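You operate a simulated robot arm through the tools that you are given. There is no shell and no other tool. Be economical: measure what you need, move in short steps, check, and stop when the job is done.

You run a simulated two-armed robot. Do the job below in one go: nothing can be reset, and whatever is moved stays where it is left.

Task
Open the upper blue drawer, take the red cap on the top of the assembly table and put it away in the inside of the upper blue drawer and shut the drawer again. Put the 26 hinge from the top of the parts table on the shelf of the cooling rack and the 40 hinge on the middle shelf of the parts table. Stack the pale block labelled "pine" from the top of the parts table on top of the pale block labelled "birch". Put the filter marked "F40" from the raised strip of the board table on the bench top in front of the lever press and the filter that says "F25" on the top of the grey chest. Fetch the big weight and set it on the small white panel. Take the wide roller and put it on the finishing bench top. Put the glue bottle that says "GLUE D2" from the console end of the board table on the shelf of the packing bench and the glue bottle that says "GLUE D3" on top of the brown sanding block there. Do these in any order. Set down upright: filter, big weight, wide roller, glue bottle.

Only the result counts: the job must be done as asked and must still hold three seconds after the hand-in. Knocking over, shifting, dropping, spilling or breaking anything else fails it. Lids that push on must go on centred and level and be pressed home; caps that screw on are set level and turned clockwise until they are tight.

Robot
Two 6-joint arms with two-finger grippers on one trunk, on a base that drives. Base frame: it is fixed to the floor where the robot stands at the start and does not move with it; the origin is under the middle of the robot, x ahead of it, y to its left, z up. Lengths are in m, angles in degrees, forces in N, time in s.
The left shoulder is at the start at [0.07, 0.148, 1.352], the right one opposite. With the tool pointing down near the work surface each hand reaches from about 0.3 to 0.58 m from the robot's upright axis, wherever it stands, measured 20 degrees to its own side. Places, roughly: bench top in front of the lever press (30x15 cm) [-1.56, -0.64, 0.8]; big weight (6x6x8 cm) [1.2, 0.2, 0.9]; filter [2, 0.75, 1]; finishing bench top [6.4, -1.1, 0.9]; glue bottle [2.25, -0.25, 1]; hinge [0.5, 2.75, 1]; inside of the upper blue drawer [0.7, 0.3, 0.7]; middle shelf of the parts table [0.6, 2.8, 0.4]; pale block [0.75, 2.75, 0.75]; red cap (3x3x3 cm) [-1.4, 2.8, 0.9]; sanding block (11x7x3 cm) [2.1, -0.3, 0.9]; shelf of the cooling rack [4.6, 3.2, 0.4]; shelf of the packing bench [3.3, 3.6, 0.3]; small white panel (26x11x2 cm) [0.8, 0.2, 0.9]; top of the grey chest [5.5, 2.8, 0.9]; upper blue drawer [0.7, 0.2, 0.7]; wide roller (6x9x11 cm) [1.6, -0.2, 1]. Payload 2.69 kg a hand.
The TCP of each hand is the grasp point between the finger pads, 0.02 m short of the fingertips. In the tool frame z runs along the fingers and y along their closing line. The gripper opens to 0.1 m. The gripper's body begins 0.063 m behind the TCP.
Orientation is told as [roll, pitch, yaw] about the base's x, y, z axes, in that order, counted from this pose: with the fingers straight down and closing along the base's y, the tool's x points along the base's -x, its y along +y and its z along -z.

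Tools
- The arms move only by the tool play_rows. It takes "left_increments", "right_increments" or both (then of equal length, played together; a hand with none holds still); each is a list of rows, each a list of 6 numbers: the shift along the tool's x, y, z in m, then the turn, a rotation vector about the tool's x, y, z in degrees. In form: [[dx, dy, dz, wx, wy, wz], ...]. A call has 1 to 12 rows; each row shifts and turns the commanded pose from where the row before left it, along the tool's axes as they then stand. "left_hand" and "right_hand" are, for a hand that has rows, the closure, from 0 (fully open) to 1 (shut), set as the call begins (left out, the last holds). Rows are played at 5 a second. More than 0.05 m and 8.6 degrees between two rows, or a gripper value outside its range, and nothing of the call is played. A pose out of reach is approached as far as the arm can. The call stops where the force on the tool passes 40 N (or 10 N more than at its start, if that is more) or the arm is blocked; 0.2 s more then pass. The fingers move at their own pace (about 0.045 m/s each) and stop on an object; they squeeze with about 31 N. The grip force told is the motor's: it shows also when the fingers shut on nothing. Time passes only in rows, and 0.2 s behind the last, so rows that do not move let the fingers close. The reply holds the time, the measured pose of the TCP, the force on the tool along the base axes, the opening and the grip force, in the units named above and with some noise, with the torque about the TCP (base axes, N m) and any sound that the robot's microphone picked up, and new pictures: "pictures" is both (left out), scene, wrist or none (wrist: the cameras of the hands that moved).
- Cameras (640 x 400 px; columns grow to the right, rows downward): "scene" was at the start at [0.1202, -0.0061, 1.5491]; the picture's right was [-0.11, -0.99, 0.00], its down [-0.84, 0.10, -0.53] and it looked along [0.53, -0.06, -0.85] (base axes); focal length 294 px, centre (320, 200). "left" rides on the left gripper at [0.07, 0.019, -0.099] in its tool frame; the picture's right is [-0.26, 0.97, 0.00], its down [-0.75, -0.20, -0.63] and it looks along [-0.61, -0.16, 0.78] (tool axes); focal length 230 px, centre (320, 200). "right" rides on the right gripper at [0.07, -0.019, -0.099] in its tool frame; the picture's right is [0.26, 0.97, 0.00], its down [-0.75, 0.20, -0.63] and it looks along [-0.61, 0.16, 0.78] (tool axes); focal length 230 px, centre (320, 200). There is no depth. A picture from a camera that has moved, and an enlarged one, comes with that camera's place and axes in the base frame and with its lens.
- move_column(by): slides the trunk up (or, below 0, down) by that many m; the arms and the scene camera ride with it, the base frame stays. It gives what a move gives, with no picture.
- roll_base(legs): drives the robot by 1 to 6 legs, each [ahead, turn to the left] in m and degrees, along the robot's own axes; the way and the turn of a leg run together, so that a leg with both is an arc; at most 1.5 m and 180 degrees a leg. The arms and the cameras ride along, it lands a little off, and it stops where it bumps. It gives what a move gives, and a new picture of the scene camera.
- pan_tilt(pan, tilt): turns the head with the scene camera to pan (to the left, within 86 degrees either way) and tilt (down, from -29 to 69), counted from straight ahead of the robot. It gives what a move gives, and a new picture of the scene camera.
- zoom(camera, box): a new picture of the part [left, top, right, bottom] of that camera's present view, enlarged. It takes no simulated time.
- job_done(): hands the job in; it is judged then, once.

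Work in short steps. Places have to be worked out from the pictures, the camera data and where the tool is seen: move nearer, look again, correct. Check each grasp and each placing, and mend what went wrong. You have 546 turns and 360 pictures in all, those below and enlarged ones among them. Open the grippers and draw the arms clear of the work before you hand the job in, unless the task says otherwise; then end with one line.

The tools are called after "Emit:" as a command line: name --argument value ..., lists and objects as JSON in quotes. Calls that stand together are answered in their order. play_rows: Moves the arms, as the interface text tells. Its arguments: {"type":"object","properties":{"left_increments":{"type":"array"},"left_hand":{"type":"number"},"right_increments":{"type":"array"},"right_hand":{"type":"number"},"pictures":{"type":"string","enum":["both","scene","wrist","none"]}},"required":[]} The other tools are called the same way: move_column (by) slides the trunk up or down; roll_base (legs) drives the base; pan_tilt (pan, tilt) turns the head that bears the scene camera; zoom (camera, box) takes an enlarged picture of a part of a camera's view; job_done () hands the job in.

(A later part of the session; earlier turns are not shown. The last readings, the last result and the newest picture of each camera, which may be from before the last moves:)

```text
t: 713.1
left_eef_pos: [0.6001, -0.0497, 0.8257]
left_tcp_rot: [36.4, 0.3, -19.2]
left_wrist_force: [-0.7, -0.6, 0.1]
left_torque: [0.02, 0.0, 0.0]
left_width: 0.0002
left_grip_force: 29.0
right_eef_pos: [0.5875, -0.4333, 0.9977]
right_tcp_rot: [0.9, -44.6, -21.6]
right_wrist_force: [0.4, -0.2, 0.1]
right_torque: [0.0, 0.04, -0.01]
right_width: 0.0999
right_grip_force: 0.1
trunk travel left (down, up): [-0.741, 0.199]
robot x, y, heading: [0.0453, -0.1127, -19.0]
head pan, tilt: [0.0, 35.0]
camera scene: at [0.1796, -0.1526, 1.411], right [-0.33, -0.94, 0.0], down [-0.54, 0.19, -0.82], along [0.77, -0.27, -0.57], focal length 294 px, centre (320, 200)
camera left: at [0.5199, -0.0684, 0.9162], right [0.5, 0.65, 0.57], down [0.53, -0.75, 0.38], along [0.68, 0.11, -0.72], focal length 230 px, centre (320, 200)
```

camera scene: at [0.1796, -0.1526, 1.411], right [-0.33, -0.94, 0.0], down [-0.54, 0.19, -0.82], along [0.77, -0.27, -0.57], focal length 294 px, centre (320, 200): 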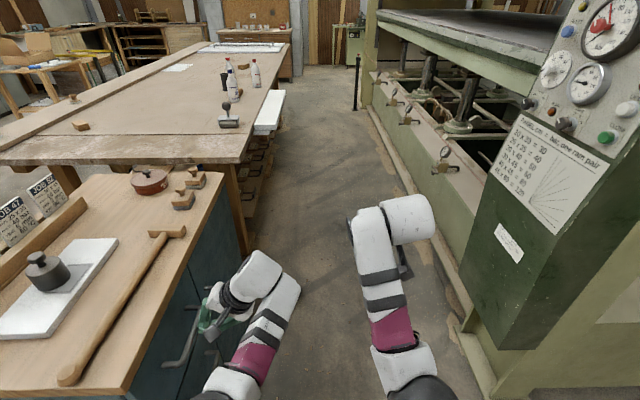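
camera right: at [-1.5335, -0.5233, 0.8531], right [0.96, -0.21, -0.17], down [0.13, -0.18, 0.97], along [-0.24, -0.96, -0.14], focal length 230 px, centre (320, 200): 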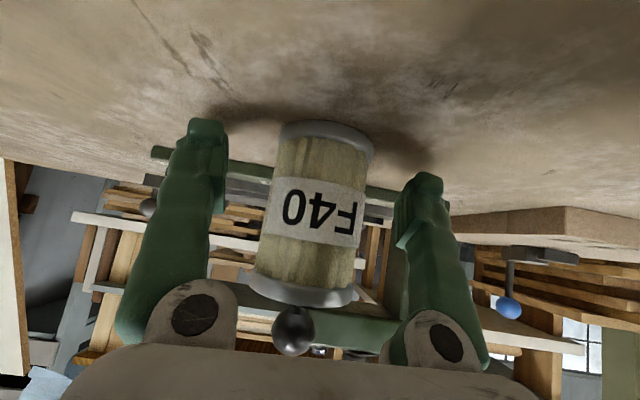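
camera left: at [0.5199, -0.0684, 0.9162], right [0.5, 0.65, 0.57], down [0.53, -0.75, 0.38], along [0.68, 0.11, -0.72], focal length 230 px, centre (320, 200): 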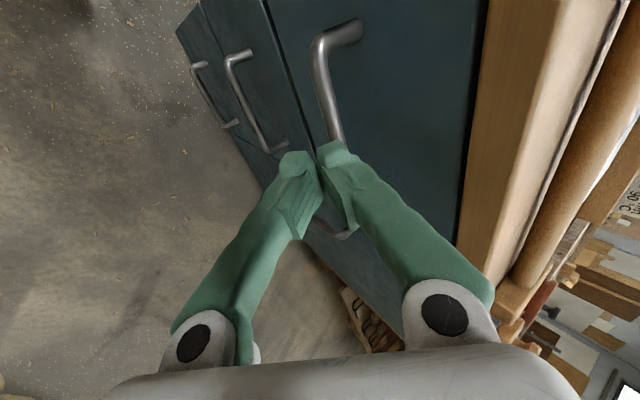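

The drawer looks nearly flush. I push the panel with the fingertips until firm resistance.

Emit:
play_rows --left_increments '[[0, 0.0161, 0.0118, 0, 0, 0], [0, 0.0161, 0.0118, 0, 0, 0], [0, 0.0121, 0.0088, 0, 0, 0], [0, 0.0121, 0.0088, 0, 0, 0], [0, 0.0081, 0.0059, 0, 0, 0], [0, 0.0081, 0.0059, 0, 0, 0]]' --pictures "wrist"

```text
t: 714.5
left_eef_pos: [0.6262, 0.027, 0.8257]
left_tcp_rot: [36.1, 0.4, -19.5]
left_wrist_force: [-13.7, -25.2, -0.7]
left_torque: [-0.04, 0.04, 0.34]
left_width: 0.0
left_grip_force: 29.3
right_eef_pos: [0.5844, -0.4387, 0.9964]
right_tcp_rot: [1.4, -44.6, -22.1]
right_wrist_force: [0.4, -0.2, 0.6]
right_torque: [-0.01, 0.03, -0.05]
right_width: 0.0995
right_grip_force: 0.1
trunk travel left (down, up): [-0.741, 0.199]
robot x, y, heading: [0.0484, -0.1099, -19.4]
head pan, tilt: [0.0, 35.0]
camera left: at [0.5465, 0.0091, 0.9165], right [0.51, 0.65, 0.57], down [0.53, -0.75, 0.39], along [0.68, 0.11, -0.73], focal length 230 px, centre (320, 200)
```

left: 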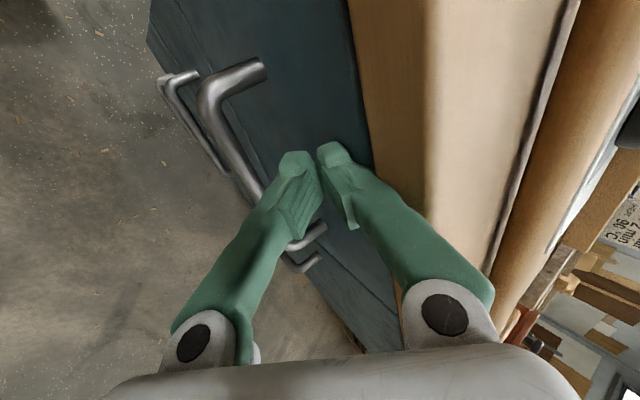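

Emit:
play_rows --left_increments '[[0, 0.0081, 0.0059, 0, 0, 0], [0, 0.0081, 0.0059, 0, 0, 0]]' --pictures "none"

Emit:
play_rows --left_increments '[[0, -0.0323, -0.0236, 0, 0, 0], [0, -0.0323, -0.0236, 0, 0, 0], [0, -0.0323, -0.0236, 0, 0, 0]]' --pictures "both"

```text
t: 714.8
left_eef_pos: [0.6256, 0.0259, 0.8257]
left_tcp_rot: [35.4, 0.1, -19.6]
left_wrist_force: [-8.2, -18.6, 5.7]
left_torque: [0.14, 0.07, 0.21]
left_width: 0.0001
left_grip_force: 29.6
right_eef_pos: [0.5833, -0.4356, 0.9993]
right_tcp_rot: [1.2, -44.7, -21.9]
right_wrist_force: [-0.2, -0.2, 1.1]
right_torque: [-0.01, 0.0, -0.01]
right_width: 0.1
right_grip_force: 0.1
trunk travel left (down, up): [-0.741, 0.199]
robot x, y, heading: [0.0454, -0.1097, -19.8]
head pan, tilt: [0.0, 35.0]
stopped in row 1 (left hand): the force on the tool passed its limit at 43 N (the readings are from after the stop); the commanded pose is now the measured one
```

```text
t: 715.6
left_eef_pos: [0.5891, -0.0823, 0.8242]
left_tcp_rot: [35.4, 0.4, -19.4]
left_wrist_force: [0.6, 0.0, -0.7]
left_torque: [0.0, 0.01, 0.03]
left_width: 0.0003
left_grip_force: 29.7
right_eef_pos: [0.5859, -0.4338, 0.9965]
right_tcp_rot: [1.0, -44.6, -21.7]
right_wrist_force: [-1.0, 0.4, 0.8]
right_torque: [-0.01, 0.01, -0.02]
right_width: 0.1
right_grip_force: 0.0
trunk travel left (down, up): [-0.741, 0.199]
robot x, y, heading: [0.0454, -0.1074, -19.4]
head pan, tilt: [0.0, 35.0]
camera scene: at [0.1788, -0.1545, 1.411], right [-0.33, -0.94, 0.0], down [-0.54, 0.19, -0.82], along [0.77, -0.27, -0.57], focal length 294 px, centre (320, 200)
camera left: at [0.5089, -0.0995, 0.9152], right [0.51, 0.65, 0.56], down [0.53, -0.75, 0.39], along [0.68, 0.1, -0.73], focal length 230 px, centre (320, 200)
```

scene: 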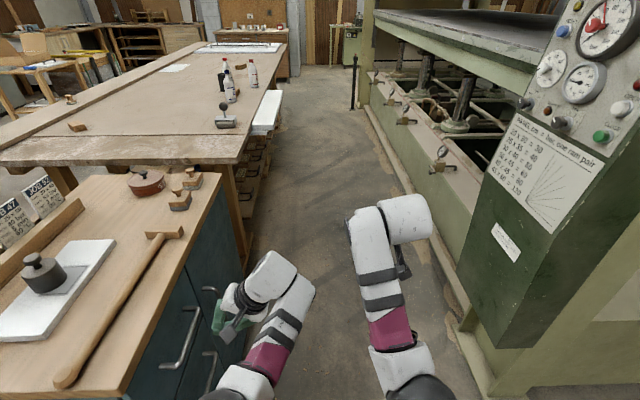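
left: 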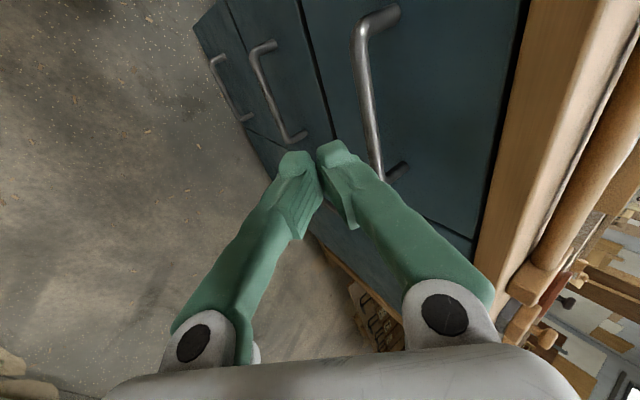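

The drawer is flush. Next the roller and glue bottles from the corridor. I restore the left hand to vertical, raise the trunk, and drive down the corridor.

Emit:
play_rows --left_increments '[[0, 0, 0, 7.1, 0, 0], [0, 0, 0, 7.1, 0, 0], [0, 0, 0, 7.1, 0, 0], [0, 0, 0, 7.1, 0, 0], [0, 0, 0, 7.1, 0, 0]]' --left_hand 0 --pictures "none"

Emit:
move_column --by 0.195

Emit:
roll_base --legs '[[0, -11.5], [0.5, 0], [0, 13], [1.25, 0]]'

Emit:
pan_tilt --pan 60 --tilt 35

```text
t: 716.8
left_eef_pos: [0.5888, -0.0813, 0.8251]
left_tcp_rot: [-0.2, 0.3, -19.6]
left_wrist_force: [0.6, -0.4, 0.3]
left_torque: [0.01, 0.02, -0.04]
left_width: 0.1
left_grip_force: 0.0
right_eef_pos: [0.5865, -0.4319, 0.9984]
right_tcp_rot: [0.8, -44.6, -21.6]
right_wrist_force: [0.8, -0.1, -0.7]
right_torque: [-0.01, -0.03, 0.0]
right_width: 0.1001
right_grip_force: 0.0
trunk travel left (down, up): [-0.741, 0.199]
robot x, y, heading: [0.0472, -0.1061, -19.5]
head pan, tilt: [0.0, 35.0]
```

```text
t: 719.0
left_eef_pos: [0.5894, -0.0811, 1.0195]
left_tcp_rot: [-0.2, 0.2, -19.6]
left_wrist_force: [0.3, -0.1, 0.1]
left_torque: [0.01, -0.01, 0.01]
left_width: 0.1001
left_grip_force: 0.1
right_eef_pos: [0.588, -0.4335, 1.1919]
right_tcp_rot: [0.9, -44.7, -21.7]
right_wrist_force: [-0.3, 0.6, -0.1]
right_torque: [0.0, -0.01, 0.0]
right_width: 0.1002
right_grip_force: 0.0
trunk travel left (down, up): [-0.936, 0.004]
robot x, y, heading: [0.0473, -0.1114, -19.4]
head pan, tilt: [0.0, 35.0]
```

```text
t: 729.4
left_eef_pos: [2.215, -0.7171, 1.0202]
left_tcp_rot: [-0.2, 0.4, -18.1]
left_wrist_force: [0.3, -0.1, -0.2]
left_torque: [0.02, -0.02, 0.01]
left_width: 0.0999
left_grip_force: 0.0
right_eef_pos: [2.2206, -1.0691, 1.1927]
right_tcp_rot: [0.9, -44.6, -20.2]
right_wrist_force: [-1.0, -0.3, 0.0]
right_torque: [-0.02, 0.01, -0.01]
right_width: 0.1
right_grip_force: 0.0
trunk travel left (down, up): [-0.936, 0.004]
robot x, y, heading: [1.6749, -0.7572, -18.2]
head pan, tilt: [0.0, 35.0]
camera scene: at [1.8064, -0.7994, 1.6061], right [-0.31, -0.95, 0.0], down [-0.54, 0.18, -0.82], along [0.78, -0.25, -0.57], focal length 294 px, centre (320, 200)
```

scene: 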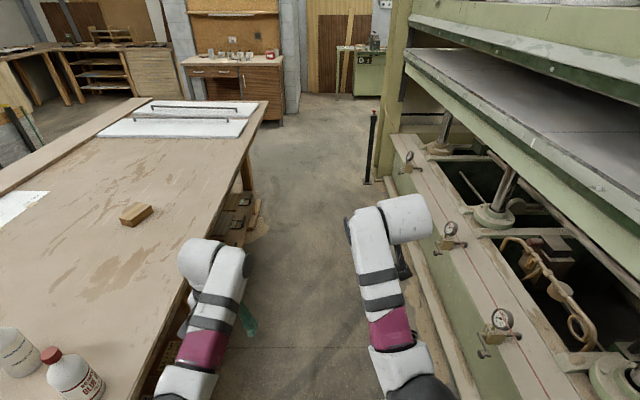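

```text
t: 730.7
left_eef_pos: [2.2146, -0.7173, 1.0194]
left_tcp_rot: [-0.1, 0.3, -18.1]
left_wrist_force: [0.3, -0.5, 0.0]
left_torque: [0.0, 0.0, 0.03]
left_width: 0.1
left_grip_force: 0.2
right_eef_pos: [2.2222, -1.0686, 1.192]
right_tcp_rot: [0.9, -44.5, -20.3]
right_wrist_force: [0.3, 0.0, 0.2]
right_torque: [0.04, 0.0, 0.03]
right_width: 0.1003
right_grip_force: 0.1
trunk travel left (down, up): [-0.936, 0.004]
robot x, y, heading: [1.6787, -0.7552, -18.2]
head pan, tilt: [60.0, 35.0]
camera scene: at [1.7892, -0.7135, 1.606], right [0.67, -0.74, 0.0], down [-0.43, -0.38, -0.82], along [0.61, 0.55, -0.57], focal length 294 px, centre (320, 200)
```

scene: 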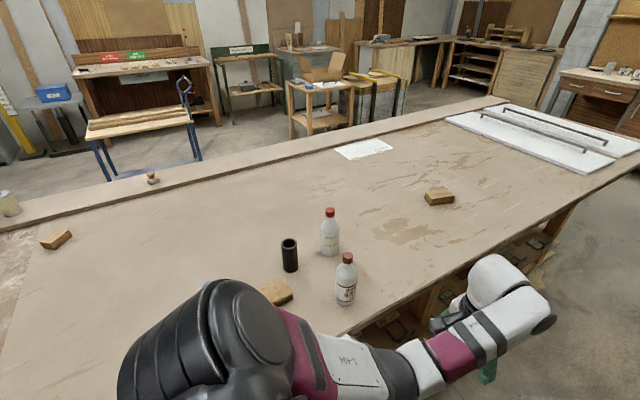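

I move further from the table and turn to face it.

Emit:
roll_base --legs '[[0, -45], [0.28, 0], [0, 139]]'

Emit:
pan_tilt --pan 0 --tilt 35

```text
t: 734.4
left_eef_pos: [2.1749, -1.2703, 1.0284]
left_tcp_rot: [-0.4, -0.4, -63.2]
left_wrist_force: [0.8, -0.5, -0.1]
left_torque: [0.03, -0.01, -0.02]
left_width: 0.1001
left_grip_force: 0.1
right_eef_pos: [1.9418, -1.5086, 1.1941]
right_tcp_rot: [2.4, -42.9, -65.0]
right_wrist_force: [14.7, 43.4, 8.4]
right_torque: [-0.09, 0.24, -1.04]
right_width: 0.0815
right_grip_force: 0.0
trunk travel left (down, up): [-0.936, 0.004]
robot x, y, heading: [1.7618, -0.93, -62.4]
head pan, tilt: [60.0, 35.0]
stopped in leg 2: the force on the tool passed its limit at 99 N (the readings are from after the stop); the commanded pose is now the measured one
camera scene: at [1.9286, -0.9292, 1.6061], right [-0.04, -1.0, 0.03], down [-0.6, 0.0, -0.8], along [0.8, -0.05, -0.6], focal length 294 px, centre (320, 200)
```

scene: 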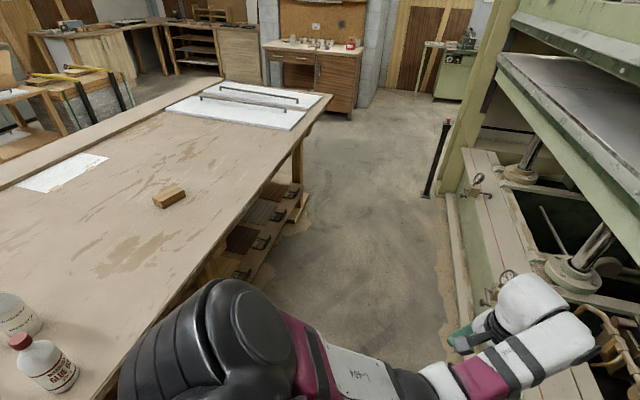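

```text
t: 735.6
left_eef_pos: [2.1696, -1.2794, 1.0278]
left_tcp_rot: [-1.2, -0.2, -64.0]
left_wrist_force: [-0.4, -0.7, 0.3]
left_torque: [0.03, -0.01, 0.04]
left_width: 0.1
left_grip_force: 0.1
right_eef_pos: [1.9385, -1.5087, 1.1944]
right_tcp_rot: [0.2, -43.3, -65.0]
right_wrist_force: [23.9, 31.7, 0.5]
right_torque: [0.01, -0.35, -0.3]
right_width: 0.0761
right_grip_force: 0.0
trunk travel left (down, up): [-0.936, 0.004]
robot x, y, heading: [1.7614, -0.9334, -62.5]
head pan, tilt: [0.0, 35.0]
camera scene: at [1.9221, -0.9936, 1.6099], right [-0.88, -0.46, 0.07], down [-0.31, 0.48, -0.82], along [0.35, -0.75, -0.57], focal length 294 px, centre (320, 200)
```

scene: 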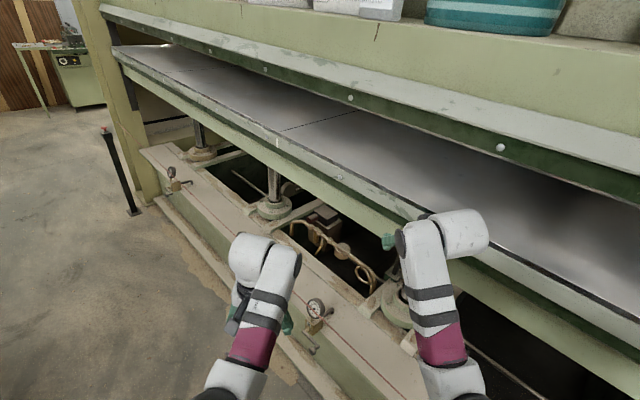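

The right hand touched the press platen; I back straight off.

Emit:
roll_base --legs '[[-0.12, 0]]'

Emit:
roll_base --legs '[[0, 139]]'

```text
t: 736.4
left_eef_pos: [2.1842, -1.3018, 1.0659]
left_tcp_rot: [10.6, -9.7, -56.1]
left_wrist_force: [0.4, 0.2, 0.3]
left_torque: [-0.01, -0.03, 0.0]
left_width: 0.0998
left_grip_force: 0.1
right_eef_pos: [1.8567, -1.5044, 1.1569]
right_tcp_rot: [10.3, -43.0, -78.5]
right_wrist_force: [26.2, 63.5, -10.4]
right_torque: [-0.56, -0.26, -3.08]
right_width: 0.0869
right_grip_force: 0.0
trunk travel left (down, up): [-0.936, 0.004]
robot x, y, heading: [1.7608, -0.9285, -61.4]
head pan, tilt: [0.0, 35.0]
stopped in leg 1: the robot was blocked; the commanded pose is now the measured one
camera scene: at [1.949, -0.9549, 1.6096], right [-0.87, -0.48, 0.09], down [-0.34, 0.45, -0.82], along [0.35, -0.75, -0.56], focal length 294 px, centre (320, 200)
```

scene: 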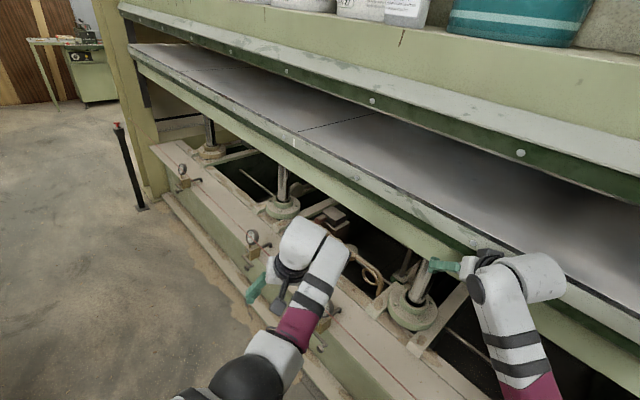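

```text
t: 737.0
left_eef_pos: [2.2713, -1.3119, 1.158]
left_tcp_rot: [9.9, -29.4, -43.0]
left_wrist_force: [2.3, -1.0, -7.8]
left_torque: [-0.1, 0.02, -0.03]
left_width: 0.1
left_grip_force: 0.0
right_eef_pos: [1.794, -1.5017, 1.0971]
right_tcp_rot: [10.9, -36.0, -83.7]
right_wrist_force: [-3.4, 52.3, 7.1]
right_torque: [2.36, 0.1, -3.69]
right_width: 0.092
right_grip_force: 0.0
trunk travel left (down, up): [-0.936, 0.004]
robot x, y, heading: [1.7741, -0.9347, -54.2]
head pan, tilt: [0.0, 35.0]
stopped in leg 1: the force on the tool passed its limit at 88 N (the readings are from after the stop); the commanded pose is now the measured one
camera scene: at [2.001, -0.8936, 1.608], right [-0.81, -0.58, 0.13], down [-0.41, 0.38, -0.83], along [0.43, -0.72, -0.55], focal length 294 px, centre (320, 200)
```

scene: 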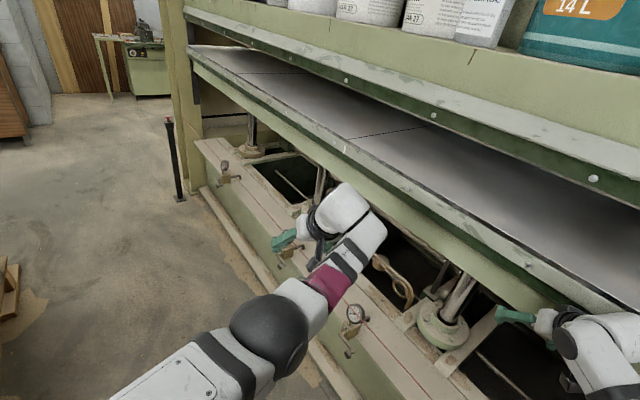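

The robot is leaning with the right hand against the press. I retract the right hand gently away from it with the arm only.

Emit:
play_rows --right_increments '[[0.02, 0, -0.0145, 0, 0, 0], [0.02, 0, -0.0145, 0, 0, 0], [0.02, 0, -0.0145, 0, 0, 0], [0.02, 0, -0.0145, 0, 0, 0]]' --pictures "scene"

```text
t: 737.4
left_eef_pos: [2.3663, -1.2621, 1.1996]
left_tcp_rot: [1.6, -37.1, -25.9]
left_wrist_force: [13.5, 25.3, 7.6]
left_torque: [-1.52, 1.29, -1.63]
left_width: 0.0999
left_grip_force: 0.0
right_eef_pos: [1.8116, -1.507, 1.1313]
right_tcp_rot: [12.4, -36.0, -80.7]
right_wrist_force: [-3.3, 53.0, -55.5]
right_torque: [-6.02, -2.18, -1.84]
right_width: 0.0861
right_grip_force: 0.0
trunk travel left (down, up): [-0.936, 0.004]
robot x, y, heading: [1.7845, -0.9583, -46.7]
head pan, tilt: [0.0, 35.0]
stopped in row 1 (right hand): the force on the tool passed its limit at 80 N (the readings are from after the stop); the commanded pose is now the measured one
camera scene: at [2.0447, -0.8491, 1.6033], right [-0.72, -0.67, 0.16], down [-0.48, 0.31, -0.82], along [0.5, -0.67, -0.55], focal length 294 px, centre (320, 200)
```

scene: 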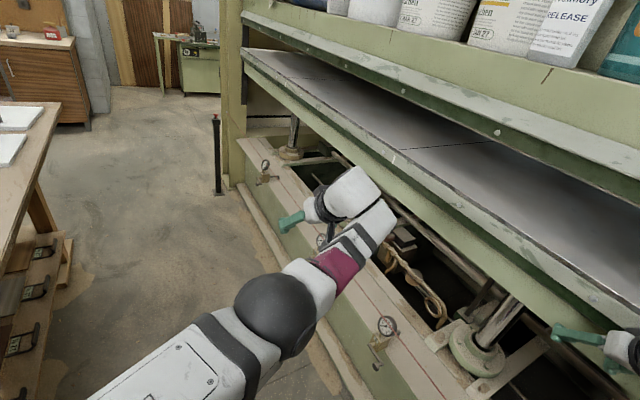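

The right hand seems wedged under the platen, lifting the robot. I lower the trunk to free it.

Emit:
move_column --by -0.12

Emit:
zoom --camera "right" --box '[0, 0, 640, 400]'

```text
t: 737.6
left_eef_pos: [2.3931, -1.2509, 1.2276]
left_tcp_rot: [-3.2, -42.1, -13.8]
left_wrist_force: [3.3, 13.9, -6.9]
left_torque: [-0.97, -0.27, -0.8]
left_width: 0.0999
left_grip_force: 0.2
right_eef_pos: [1.8355, -1.5131, 1.1436]
right_tcp_rot: [22.4, -37.3, -88.1]
right_wrist_force: [2.3, 100.4, -81.9]
right_torque: [-3.3, -5.49, -6.11]
right_width: 0.0964
right_grip_force: 0.1
trunk travel left (down, up): [-0.934, 0.006]
robot x, y, heading: [1.7761, -0.9483, -48.8]
head pan, tilt: [0.0, 35.0]
stopped: the force on the tool passed its limit at 137 N (the readings are from after the stop); the commanded pose is now the measured one
```

```text
1.00 times, centred on (320, 200) of right (not enlarged: the box is as wide or as high as the picture)
camera zoom: at [1.7767, -1.4083, 1.1679], right [0.88, 0.46, 0.14], down [-0.05, -0.2, 0.98], along [0.48, -0.87, -0.15], focal length 230 px, centre (320, 200)
```

zoom: 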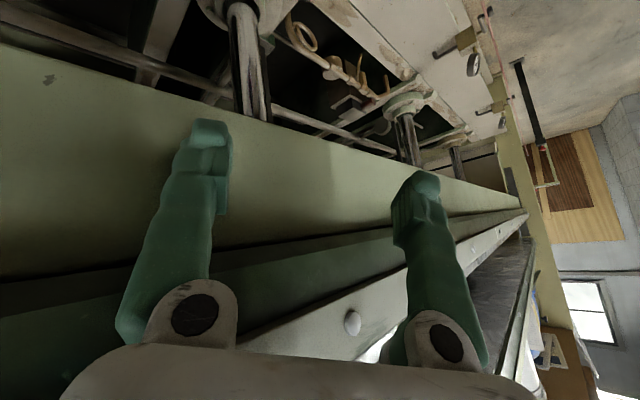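

The hand presses on the platen's front face. I pull the right hand straight back (+y) with the arm.

Emit:
play_rows --right_increments '[[0.037, 0.012, -0.026, 0, 0, 0], [0.037, 0.012, -0.026, 0, 0, 0], [0.037, 0.012, -0.026, 0, 0, 0]]' --pictures "none"

```text
t: 737.9
left_eef_pos: [2.3616, -1.2695, 1.253]
left_tcp_rot: [-4.1, -47.3, -4.3]
left_wrist_force: [-0.2, 0.6, -0.5]
left_torque: [-0.01, -0.08, -0.03]
left_width: 0.0999
left_grip_force: 0.1
right_eef_pos: [1.8491, -1.4973, 1.1828]
right_tcp_rot: [33.7, -28.5, -89.8]
right_wrist_force: [32.2, 81.0, -67.1]
right_torque: [2.17, -4.29, -3.42]
right_width: 0.0841
right_grip_force: 0.0
trunk travel left (down, up): [-0.934, 0.006]
robot x, y, heading: [1.7607, -0.9262, -54.9]
head pan, tilt: [0.0, 35.0]
stopped in row 1 (left hand): the arm was blocked; the commanded pose is now the measured one
```

Emit:
play_rows --right_increments '[[0.037, 0.012, -0.026, 0, 0, 0], [0.037, 0.012, -0.026, 0, 0, 0], [0.037, 0.012, -0.026, 0, 0, 0]]' --pictures "none"

Emit:
play_rows --right_increments '[[0.037, 0.012, -0.026, 0, 0, 0], [0.037, 0.012, -0.026, 0, 0, 0], [0.037, 0.012, -0.026, 0, 0, 0]]' --pictures "scene"

```text
t: 738.2
left_eef_pos: [2.3673, -1.235, 1.3036]
left_tcp_rot: [-8.1, -56.5, 13.9]
left_wrist_force: [-0.3, -1.3, 0.1]
left_torque: [0.02, -0.04, 0.07]
left_width: 0.1002
left_grip_force: 0.0
right_eef_pos: [1.8585, -1.489, 1.21]
right_tcp_rot: [33.8, -22.7, -79.3]
right_wrist_force: [14.1, 101.6, 0.9]
right_torque: [3.36, 0.88, -2.64]
right_width: 0.0807
right_grip_force: 0.0
trunk travel left (down, up): [-0.934, 0.006]
robot x, y, heading: [1.7648, -0.9326, -53.2]
head pan, tilt: [0.0, 35.0]
stopped in row 1 (left hand): the arm was blocked; the commanded pose is now the measured one
```

```text
t: 738.6
left_eef_pos: [2.3278, -1.2055, 1.3369]
left_tcp_rot: [-10.0, -61.8, 28.4]
left_wrist_force: [-2.9, -2.2, -0.2]
left_torque: [0.05, -0.11, 0.07]
left_width: 0.1002
left_grip_force: 0.2
right_eef_pos: [1.8798, -1.4938, 1.2342]
right_tcp_rot: [50.3, -23.7, -77.7]
right_wrist_force: [59.2, 110.6, 33.6]
right_torque: [-2.9, 4.41, -8.56]
right_width: 0.0987
right_grip_force: 0.1
trunk travel left (down, up): [-0.934, 0.006]
robot x, y, heading: [1.7721, -0.937, -51.4]
head pan, tilt: [0.0, 35.0]
stopped in row 1 (left hand): the arm was blocked; the commanded pose is now the measured one
camera scene: at [1.9854, -0.8834, 1.6091], right [-0.78, -0.62, 0.13], down [-0.43, 0.36, -0.83], along [0.47, -0.7, -0.55], focal length 294 px, centre (320, 200)
```

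scene: 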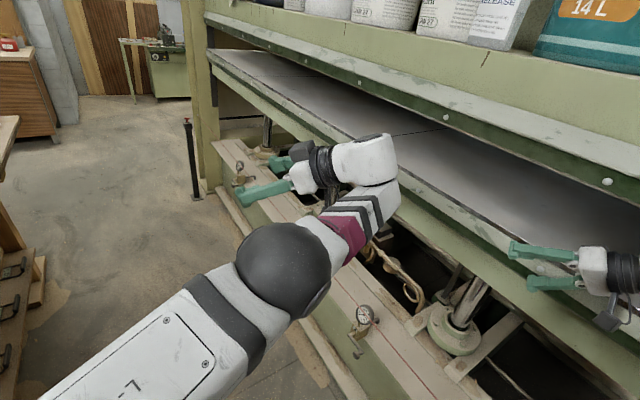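

Emit:
roll_base --legs '[[-0.15, 0]]'

Emit:
roll_base --legs '[[-0.15, 0]]'

```text
t: 739.3
left_eef_pos: [2.3098, -1.162, 1.3647]
left_tcp_rot: [-17.1, -58.4, 46.8]
left_wrist_force: [0.7, 0.6, 5.2]
left_torque: [-0.32, 0.56, -0.01]
left_width: 0.0999
left_grip_force: 0.1
right_eef_pos: [1.9313, -1.4448, 1.2885]
right_tcp_rot: [65.0, -26.9, -65.6]
right_wrist_force: [-0.5, 0.4, -0.9]
right_torque: [0.03, -0.1, -0.02]
right_width: 0.0998
right_grip_force: 0.1
trunk travel left (down, up): [-0.934, 0.006]
robot x, y, heading: [1.7563, -0.9227, -53.0]
head pan, tilt: [0.0, 35.0]
stopped in leg 1: the robot was blocked; the commanded pose is now the measured one
camera scene: at [2.0001, -0.8657, 1.6032], right [-0.79, -0.6, 0.14], down [-0.43, 0.37, -0.82], along [0.44, -0.71, -0.55], focal length 294 px, centre (320, 200)
```

scene: 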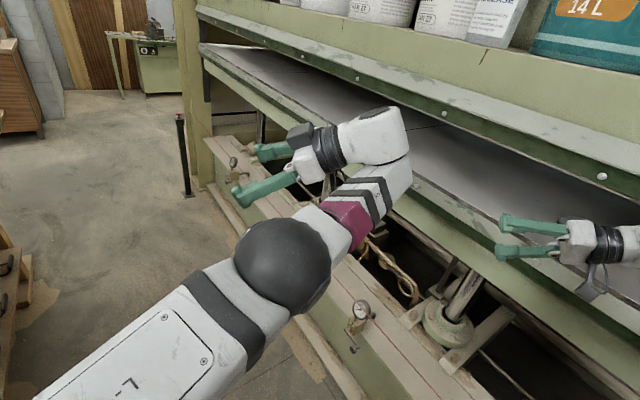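

```text
t: 740.0
left_eef_pos: [2.3721, -1.1371, 1.3287]
left_tcp_rot: [-32.9, -51.5, 68.9]
left_wrist_force: [4.7, 6.5, -5.1]
left_torque: [0.17, -0.28, -0.37]
left_width: 0.1001
left_grip_force: 0.0
right_eef_pos: [1.9485, -1.4029, 1.4132]
right_tcp_rot: [53.9, -40.0, -50.6]
right_wrist_force: [-1.7, 0.6, -1.3]
right_torque: [-0.02, -0.19, -0.15]
right_width: 0.1003
right_grip_force: 0.1
trunk travel left (down, up): [-0.934, 0.006]
robot x, y, heading: [1.7457, -0.9054, -57.1]
head pan, tilt: [0.0, 35.0]
stopped in leg 1: the robot was blocked; the commanded pose is now the measured one
camera scene: at [2.0991, -0.8283, 1.5981], right [-0.82, -0.53, 0.21], down [-0.45, 0.38, -0.81], along [0.35, -0.75, -0.56], focal length 294 px, centre (320, 200)
```

scene: 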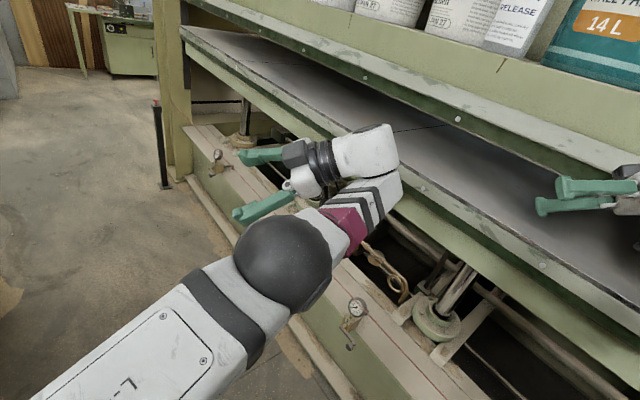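

Emit:
pan_tilt --pan 0 --tilt 36

```text
t: 740.6
left_eef_pos: [2.3466, -1.0529, 1.3581]
left_tcp_rot: [-32.6, -53.0, 78.5]
left_wrist_force: [-4.2, -3.4, -0.3]
left_torque: [0.12, -0.16, -0.01]
left_width: 0.1001
left_grip_force: 0.0
right_eef_pos: [1.9489, -1.3912, 1.3327]
right_tcp_rot: [68.8, -39.4, -49.5]
right_wrist_force: [1.5, 3.8, 4.1]
right_torque: [-0.26, 0.27, -0.19]
right_width: 0.0999
right_grip_force: 0.0
trunk travel left (down, up): [-0.934, 0.006]
robot x, y, heading: [1.7723, -0.9409, -45.2]
head pan, tilt: [0.0, 36.0]
camera scene: at [1.9994, -0.8091, 1.6048], right [-0.7, -0.69, 0.16], down [-0.48, 0.3, -0.82], along [0.53, -0.65, -0.54], focal length 294 px, centre (320, 200)
```

scene: 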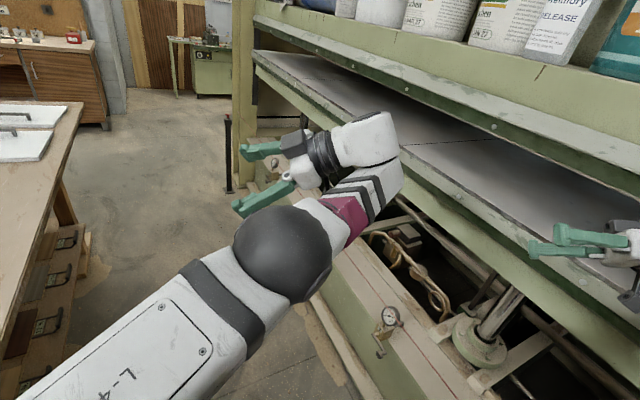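

The hands are free now; I let the robot settle with tiny trunk moves.

Emit:
move_column --by -0.005

Emit:
move_column --by 0.005

Emit:
move_column --by -0.005

Emit:
pan_tilt --pan 0 --tilt 35

```text
t: 741.0
left_eef_pos: [2.4618, -0.9924, 1.3236]
left_tcp_rot: [-34.5, -45.8, 91.8]
left_wrist_force: [1.7, -0.5, -0.1]
left_torque: [-0.06, 0.12, 0.1]
left_width: 0.1001
left_grip_force: 0.1
right_eef_pos: [2.0326, -1.3837, 1.2911]
right_tcp_rot: [68.5, -41.2, -42.3]
right_wrist_force: [6.1, -0.5, 1.5]
right_torque: [-0.06, 0.25, 0.33]
right_width: 0.0999
right_grip_force: 0.2
trunk travel left (down, up): [-0.93, 0.01]
robot x, y, heading: [1.7953, -0.9569, -36.9]
head pan, tilt: [0.0, 36.0]
stopped: the arm was blocked; the commanded pose is now the measured one
```

```text
t: 741.3
left_eef_pos: [2.4216, -0.9332, 1.3545]
left_tcp_rot: [-46.6, -42.5, 114.6]
left_wrist_force: [-2.4, 3.1, 1.4]
left_torque: [-0.28, -0.1, -0.37]
left_width: 0.1001
left_grip_force: 0.0
right_eef_pos: [2.0512, -1.3754, 1.2545]
right_tcp_rot: [78.5, -46.7, -36.4]
right_wrist_force: [5.2, 9.8, -4.6]
right_torque: [0.31, -0.44, -0.29]
right_width: 0.1
right_grip_force: 0.0
trunk travel left (down, up): [-0.931, 0.009]
robot x, y, heading: [1.8241, -0.9733, -27.7]
head pan, tilt: [0.0, 36.0]
stopped: the arm was blocked; the commanded pose is now the measured one
```

```text
t: 741.6
left_eef_pos: [2.3871, -0.914, 1.3829]
left_tcp_rot: [-53.7, -37.8, 125.8]
left_wrist_force: [-1.5, 0.9, 0.6]
left_torque: [-0.06, -0.01, -0.1]
left_width: 0.1
left_grip_force: 0.0
right_eef_pos: [2.0419, -1.3852, 1.2638]
right_tcp_rot: [79.4, -56.4, -34.4]
right_wrist_force: [1.2, 0.6, -0.2]
right_torque: [0.04, -0.03, 0.04]
right_width: 0.1
right_grip_force: 0.1
trunk travel left (down, up): [-0.93, 0.01]
robot x, y, heading: [1.8325, -0.9807, -24.5]
head pan, tilt: [0.0, 36.0]
stopped: the arm was blocked; the commanded pose is now the measured one
```

```text
t: 742.2
left_eef_pos: [2.4285, -1.0313, 1.352]
left_tcp_rot: [-55.0, -41.4, 120.2]
left_wrist_force: [3.7, -11.3, -4.3]
left_torque: [0.72, 0.0, 0.84]
left_width: 0.0998
left_grip_force: 0.1
right_eef_pos: [2.08, -1.452, 1.2559]
right_tcp_rot: [72.9, -53.2, -30.9]
right_wrist_force: [46.1, 262.4, 35.9]
right_torque: [-4.05, 3.72, -20.95]
right_width: 0.1
right_grip_force: 0.1
trunk travel left (down, up): [-0.93, 0.01]
robot x, y, heading: [1.815, -0.9703, -30.5]
head pan, tilt: [0.0, 35.0]
camera scene: at [2.0355, -0.9018, 1.5996], right [-0.51, -0.86, 0.11], down [-0.55, 0.22, -0.81], along [0.67, -0.47, -0.58], focal length 294 px, centre (320, 200)
```

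scene: 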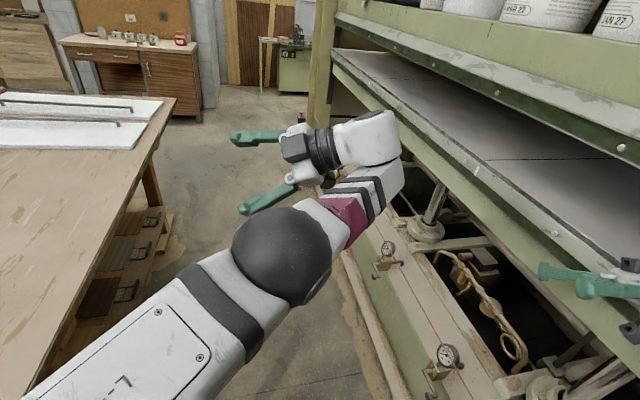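

The right wrist now pushes on the platen. I move the right hand strongly away (+y).

Emit:
play_rows --right_increments '[[0.015, 0.031, 0.034, 0, 0, 0], [0.015, 0.031, 0.034, 0, 0, 0], [0.015, 0.031, 0.034, 0, 0, 0], [0.015, 0.031, 0.034, 0, 0, 0]]' --pictures "none"

```text
t: 742.6
left_eef_pos: [2.3792, -1.025, 1.3804]
left_tcp_rot: [-62.6, -39.5, 130.8]
left_wrist_force: [0.6, -5.9, -2.4]
left_torque: [0.35, -0.04, 0.37]
left_width: 0.1
left_grip_force: 0.2
right_eef_pos: [2.0793, -1.471, 1.2683]
right_tcp_rot: [71.3, -63.4, -21.1]
right_wrist_force: [-19.2, 169.3, 123.3]
right_torque: [-7.51, 9.66, -16.55]
right_width: 0.0999
right_grip_force: 0.1
trunk travel left (down, up): [-0.93, 0.01]
robot x, y, heading: [1.8208, -0.9762, -25.6]
head pan, tilt: [0.0, 35.0]
stopped in row 1 (right hand): the arm was blocked; the commanded pose is now the measured one
```

Emit:
roll_base --legs '[[0.1, 30]]'

Emit:
roll_base --legs '[[0.1, 20]]'

```text
t: 743.3
left_eef_pos: [2.4038, -0.9987, 1.3841]
left_tcp_rot: [-66.1, -35.2, 136.3]
left_wrist_force: [-0.3, 0.3, 0.2]
left_torque: [-0.01, -0.01, -0.01]
left_width: 0.0999
left_grip_force: 0.0
right_eef_pos: [2.0992, -1.4742, 1.2803]
right_tcp_rot: [55.7, -74.3, -7.6]
right_wrist_force: [12.4, 67.9, -8.1]
right_torque: [4.66, -1.54, -4.2]
right_width: 0.1002
right_grip_force: 0.1
trunk travel left (down, up): [-0.93, 0.01]
robot x, y, heading: [1.829, -0.977, -23.9]
head pan, tilt: [0.0, 35.0]
stopped in leg 1: the robot was blocked; the commanded pose is now the measured one
camera scene: at [1.9885, -0.9235, 1.6032], right [-0.4, -0.91, 0.07], down [-0.54, 0.18, -0.82], along [0.74, -0.37, -0.57], focal length 294 px, centre (320, 200)
```

scene: 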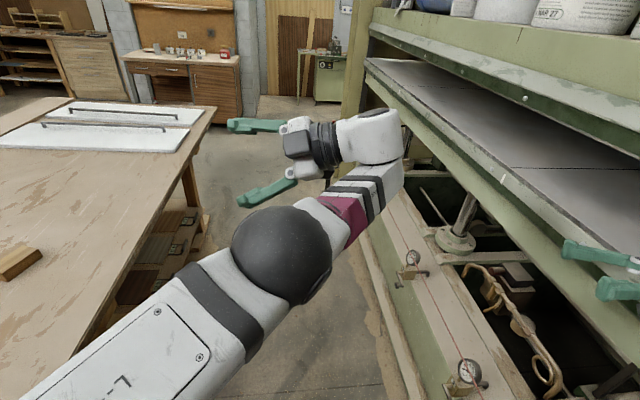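

```text
t: 744.0
left_eef_pos: [2.4178, -0.9732, 1.3958]
left_tcp_rot: [-70.9, -28.8, 141.5]
left_wrist_force: [0.1, 0.3, -0.2]
left_torque: [0.0, 0.02, 0.03]
left_width: 0.0999
left_grip_force: 0.0
right_eef_pos: [2.0962, -1.4692, 1.2822]
right_tcp_rot: [23.6, -79.9, 22.2]
right_wrist_force: [6.2, 53.8, -5.5]
right_torque: [3.48, -0.76, -3.69]
right_width: 0.0999
right_grip_force: 0.1
trunk travel left (down, up): [-0.93, 0.01]
robot x, y, heading: [1.8294, -0.9748, -23.2]
head pan, tilt: [0.0, 35.0]
stopped in leg 1: the robot was blocked; the commanded pose is now the measured one
camera scene: at [2.0038, -0.9029, 1.6035], right [-0.39, -0.92, 0.09], down [-0.55, 0.16, -0.82], along [0.74, -0.37, -0.57], focal length 294 px, centre (320, 200)
```

scene: 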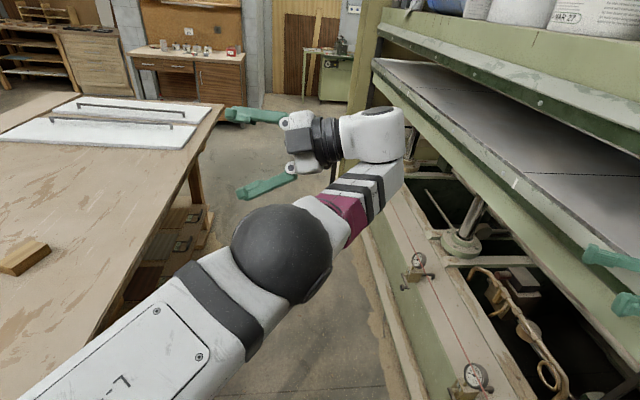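

Emit:
play_rows --right_increments '[[-0.003, 0.0315, 0.032, 0, 0, 0], [-0.003, 0.0315, 0.032, 0, 0, 0], [-0.003, 0.0315, 0.032, 0, 0, 0]]' --left_increments '[[0, 0, 0, 0, 0, 0], [0, 0, 0, 0, 0, 0], [0, 0, 0, 0, 0, 0]]' --pictures "none"

```text
t: 745.0
left_eef_pos: [2.4225, -0.9605, 1.4073]
left_tcp_rot: [-72.9, -24.4, 143.8]
left_wrist_force: [-0.2, -1.1, 0.3]
left_torque: [0.05, 0.02, 0.01]
left_width: 0.1002
left_grip_force: 0.0
right_eef_pos: [2.0922, -1.4667, 1.2824]
right_tcp_rot: [-3.4, -81.2, 47.8]
right_wrist_force: [8.9, 52.3, 5.1]
right_torque: [2.2, 0.01, -3.03]
right_width: 0.0999
right_grip_force: 0.0
right hand out of reach, approached as far as the arm can: row 1, 2, 3
trunk travel left (down, up): [-0.93, 0.01]
robot x, y, heading: [1.8285, -0.9773, -22.7]
head pan, tilt: [0.0, 35.0]
stopped in row 3 (left hand): the arm was blocked; the commanded pose is now the measured one
```

The right arm is folded against the press; moving along its fingers' direction (+x+y) should free it.

Emit:
play_rows --right_increments '[[0, -0.005, 0.048, 0, 0, 0], [0, -0.005, 0.048, 0, 0, 0], [0, -0.005, 0.048, 0, 0, 0], [0, -0.005, 0.048, 0, 0, 0], [0, -0.005, 0.048, 0, 0, 0]]' --left_increments '[[0, 0, 0, 0, 0, 0], [0, 0, 0, 0, 0, 0], [0, 0, 0, 0, 0, 0], [0, 0, 0, 0, 0, 0], [0, 0, 0, 0, 0, 0]]' --pictures "scene"

```text
t: 745.4
left_eef_pos: [2.3971, -0.9968, 1.4227]
left_tcp_rot: [-77.1, -21.3, 146.3]
left_wrist_force: [-0.5, 0.0, -0.7]
left_torque: [0.0, -0.04, -0.13]
left_width: 0.1002
left_grip_force: 0.1
right_eef_pos: [2.1193, -1.4674, 1.274]
right_tcp_rot: [-40.4, -76.3, 96.0]
right_wrist_force: [30.6, 52.8, 9.4]
right_torque: [0.88, -0.79, 1.57]
right_width: 0.1001
right_grip_force: 0.1
trunk travel left (down, up): [-0.93, 0.01]
robot x, y, heading: [1.8286, -0.9743, -22.7]
head pan, tilt: [0.0, 35.0]
stopped in row 1 (right hand): the arm was blocked; the commanded pose is now the measured one
camera scene: at [1.981, -0.9384, 1.6041], right [-0.38, -0.92, 0.06], down [-0.54, 0.17, -0.82], along [0.75, -0.35, -0.57], focal length 294 px, centre (320, 200)
```

scene: 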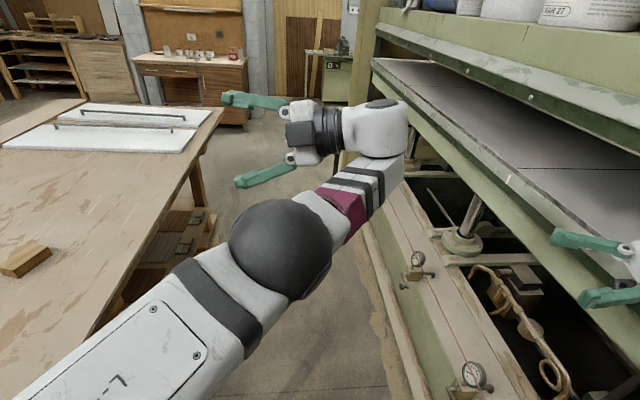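

Emit:
roll_base --legs '[[-0.3, 0]]'

Emit:
zoom --camera "right" --box '[0, 0, 640, 400]'

```text
t: 746.1
left_eef_pos: [2.3958, -0.9776, 1.4339]
left_tcp_rot: [-79.8, -18.0, 149.0]
left_wrist_force: [-0.2, -0.4, 0.7]
left_torque: [-0.02, -0.01, 0.03]
left_width: 0.1001
left_grip_force: 0.0
right_eef_pos: [2.1215, -1.4666, 1.2835]
right_tcp_rot: [-63.7, -66.6, 118.9]
right_wrist_force: [-4.4, 39.5, 16.0]
right_torque: [-0.78, 0.71, -2.1]
right_width: 0.1001
right_grip_force: 0.1
trunk travel left (down, up): [-0.93, 0.01]
robot x, y, heading: [1.8244, -0.973, -21.1]
head pan, tilt: [0.0, 35.0]
stopped in leg 1: the robot was blocked; the commanded pose is now the measured one
camera scene: at [1.9786, -0.927, 1.6031], right [-0.36, -0.93, 0.06], down [-0.55, 0.16, -0.82], along [0.76, -0.33, -0.57], focal length 294 px, centre (320, 200)
```

scene: 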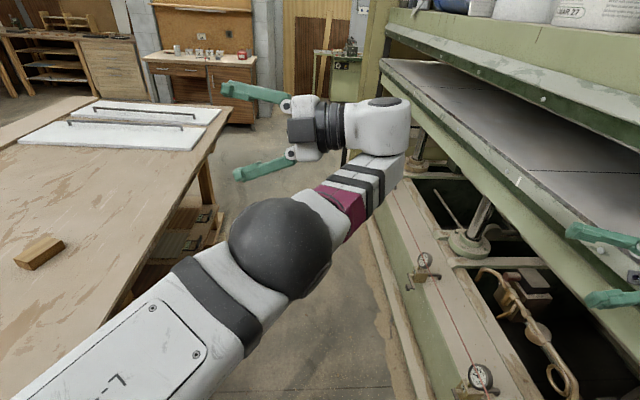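

```text
1.00 times, centred on (320, 200) of right (not enlarged: the box is as wide or as high as the picture)
camera zoom: at [2.0905, -1.5782, 1.2422], right [-0.71, 0.4, -0.58], down [-0.67, -0.14, 0.73], along [0.21, 0.91, 0.37], focal length 230 px, centre (320, 200)
```

zoom: 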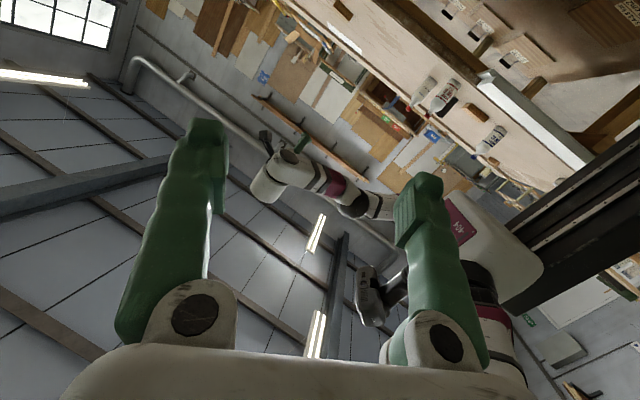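

The bottles still stand. I swing the right arm along the press (+x) and outward.

Emit:
play_rows --right_increments '[[-0.004, -0.02, 0.042, 0, 0, 0], [-0.004, -0.02, 0.042, 0, 0, 0], [-0.004, -0.02, 0.042, 0, 0, 0], [-0.004, -0.02, 0.042, 0, 0, 0], [-0.004, -0.02, 0.042, 0, 0, 0]]' --pictures "none"

```text
t: 746.5
left_eef_pos: [2.3826, -0.9967, 1.4427]
left_tcp_rot: [-82.0, -17.0, 149.7]
left_wrist_force: [0.7, -0.7, -0.6]
left_torque: [0.01, 0.01, 0.02]
left_width: 0.0999
left_grip_force: 0.2
right_eef_pos: [2.1248, -1.4679, 1.283]
right_tcp_rot: [-67.3, -63.4, 127.3]
right_wrist_force: [4.9, 73.6, -2.7]
right_torque: [2.5, -0.49, -1.09]
right_width: 0.0998
right_grip_force: 0.1
trunk travel left (down, up): [-0.93, 0.01]
robot x, y, heading: [1.825, -0.9753, -21.2]
head pan, tilt: [0.0, 35.0]
stopped in row 1 (right hand): the arm was blocked; the commanded pose is now the measured one
```

Emit:
pan_tilt --pan -60 --tilt 25

```text
t: 747.8
left_eef_pos: [2.3903, -1.0006, 1.4408]
left_tcp_rot: [-81.8, -17.3, 149.0]
left_wrist_force: [-0.2, 0.8, 0.5]
left_torque: [-0.07, -0.01, 0.0]
left_width: 0.0997
left_grip_force: 0.1
right_eef_pos: [2.1283, -1.4691, 1.2819]
right_tcp_rot: [-65.9, -63.3, 125.3]
right_wrist_force: [-0.5, 61.4, -13.3]
right_torque: [3.76, -0.39, -1.64]
right_width: 0.1
right_grip_force: 0.1
trunk travel left (down, up): [-0.93, 0.01]
robot x, y, heading: [1.8237, -0.9729, -21.4]
head pan, tilt: [-60.0, 25.0]
camera scene: at [1.9052, -1.0061, 1.6227], right [-0.99, -0.15, 0.02], down [-0.07, 0.37, -0.92], along [0.13, -0.92, -0.38], focal length 294 px, centre (320, 200)
```

scene: 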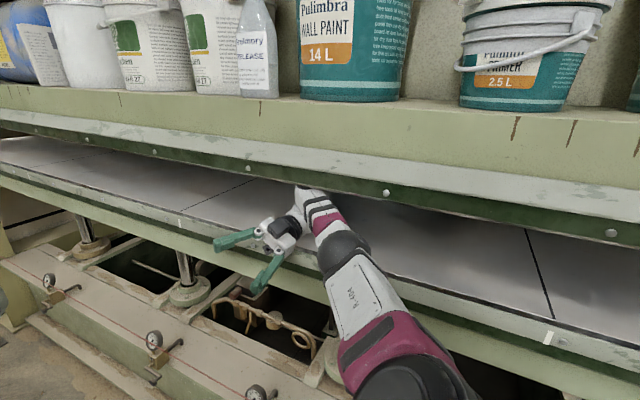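

The right wrist sits in the press opening under the upper lip. I lower the trunk 4 cm to release it.

Emit:
move_column --by -0.04

Emit:
move_column --by -0.02

```text
t: 748.6
left_eef_pos: [2.3926, -0.9858, 1.4044]
left_tcp_rot: [-82.8, -15.4, 150.0]
left_wrist_force: [-0.2, 0.4, 0.6]
left_torque: [0.01, 0.0, 0.03]
left_width: 0.1002
left_grip_force: 0.0
right_eef_pos: [2.1311, -1.4678, 1.2569]
right_tcp_rot: [-68.4, -56.0, 127.1]
right_wrist_force: [-5.2, 58.1, -12.1]
right_torque: [2.97, -0.09, -2.39]
right_width: 0.1001
right_grip_force: 0.1
trunk travel left (down, up): [-0.89, 0.05]
robot x, y, heading: [1.8248, -0.9752, -21.2]
head pan, tilt: [-60.0, 25.0]
stopped: the force on the tool passed its limit at 74 N (the readings are from after the stop); the commanded pose is now the measured one
```

```text
t: 749.5
left_eef_pos: [2.3944, -0.9774, 1.3936]
left_tcp_rot: [-84.1, -12.8, 150.8]
left_wrist_force: [0.5, -0.1, -0.3]
left_torque: [-0.03, 0.0, 0.01]
left_width: 0.0999
left_grip_force: 0.0
right_eef_pos: [2.132, -1.4677, 1.2532]
right_tcp_rot: [-69.6, -49.0, 128.2]
right_wrist_force: [-5.2, 59.7, -10.2]
right_torque: [2.09, -0.3, -2.2]
right_width: 0.1001
right_grip_force: 0.1
trunk travel left (down, up): [-0.871, 0.069]
robot x, y, heading: [1.8226, -0.9735, -21.2]
head pan, tilt: [-60.0, 25.0]
stopped: the force on the tool passed its limit at 72 N (the readings are from after the stop); the commanded pose is now the measured one
```

Emit:
roll_base --legs '[[0, 15]]'

Emit:
roll_base --legs '[[-0.1, 0]]'

```text
t: 750.4
left_eef_pos: [2.406, -0.9387, 1.4018]
left_tcp_rot: [-85.5, -8.6, 154.5]
left_wrist_force: [-0.3, -0.7, -0.3]
left_torque: [0.0, -0.01, 0.0]
left_width: 0.1001
left_grip_force: 0.2
right_eef_pos: [2.1368, -1.4692, 1.259]
right_tcp_rot: [-76.8, -39.7, 131.3]
right_wrist_force: [23.2, 19.3, 44.2]
right_torque: [-5.57, 3.75, 2.95]
right_width: 0.1001
right_grip_force: 0.0
trunk travel left (down, up): [-0.871, 0.069]
robot x, y, heading: [1.8248, -0.9743, -18.6]
head pan, tilt: [-60.0, 25.0]
stopped in leg 1: the force on the tool passed its limit at 149 N (the readings are from after the stop); the commanded pose is now the measured one
camera scene: at [1.9294, -0.9676, 1.5666], right [-0.98, -0.2, 0.04], down [-0.11, 0.35, -0.93], along [0.17, -0.92, -0.36], focal length 294 px, centre (320, 200)
```

scene: 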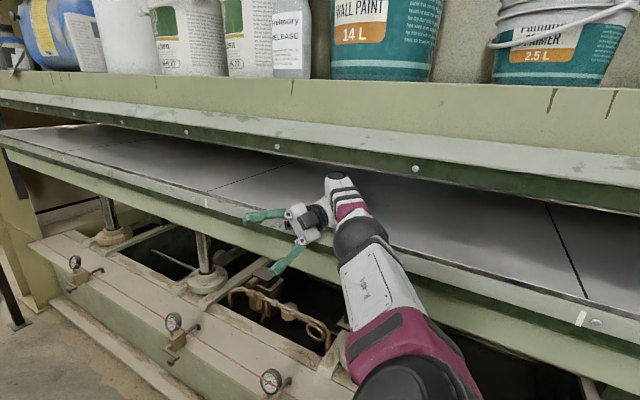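

```text
t: 751.1
left_eef_pos: [2.4059, -0.9076, 1.4102]
left_tcp_rot: [-86.5, -1.4, 156.4]
left_wrist_force: [1.7, -0.8, -0.2]
left_torque: [-0.04, 0.02, 0.06]
left_width: 0.0999
left_grip_force: 0.2
right_eef_pos: [2.1215, -1.4621, 1.2589]
right_tcp_rot: [-79.3, -29.9, 131.0]
right_wrist_force: [0.1, 9.9, 1.3]
right_torque: [-0.1, 0.11, -0.87]
right_width: 0.0999
right_grip_force: 0.1
trunk travel left (down, up): [-0.871, 0.069]
robot x, y, heading: [1.818, -0.9735, -17.1]
head pan, tilt: [-60.0, 25.0]
stopped in leg 1: the force on the tool passed its limit at 71 N (the readings are from after the stop); the commanded pose is now the measured one
camera scene: at [1.9346, -0.9446, 1.5685], right [-0.97, -0.22, 0.05], down [-0.12, 0.34, -0.93], along [0.19, -0.92, -0.35], focal length 294 px, centre (320, 200)
```

scene: 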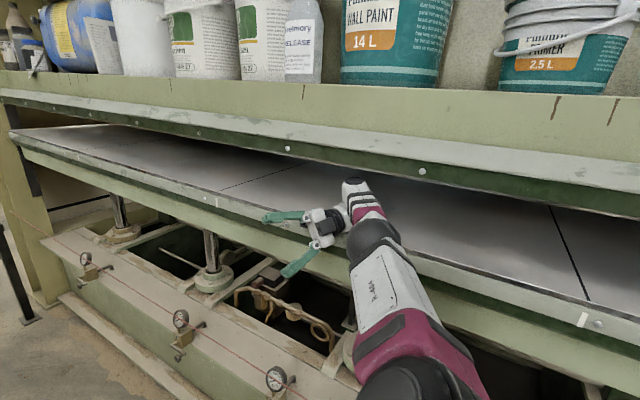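

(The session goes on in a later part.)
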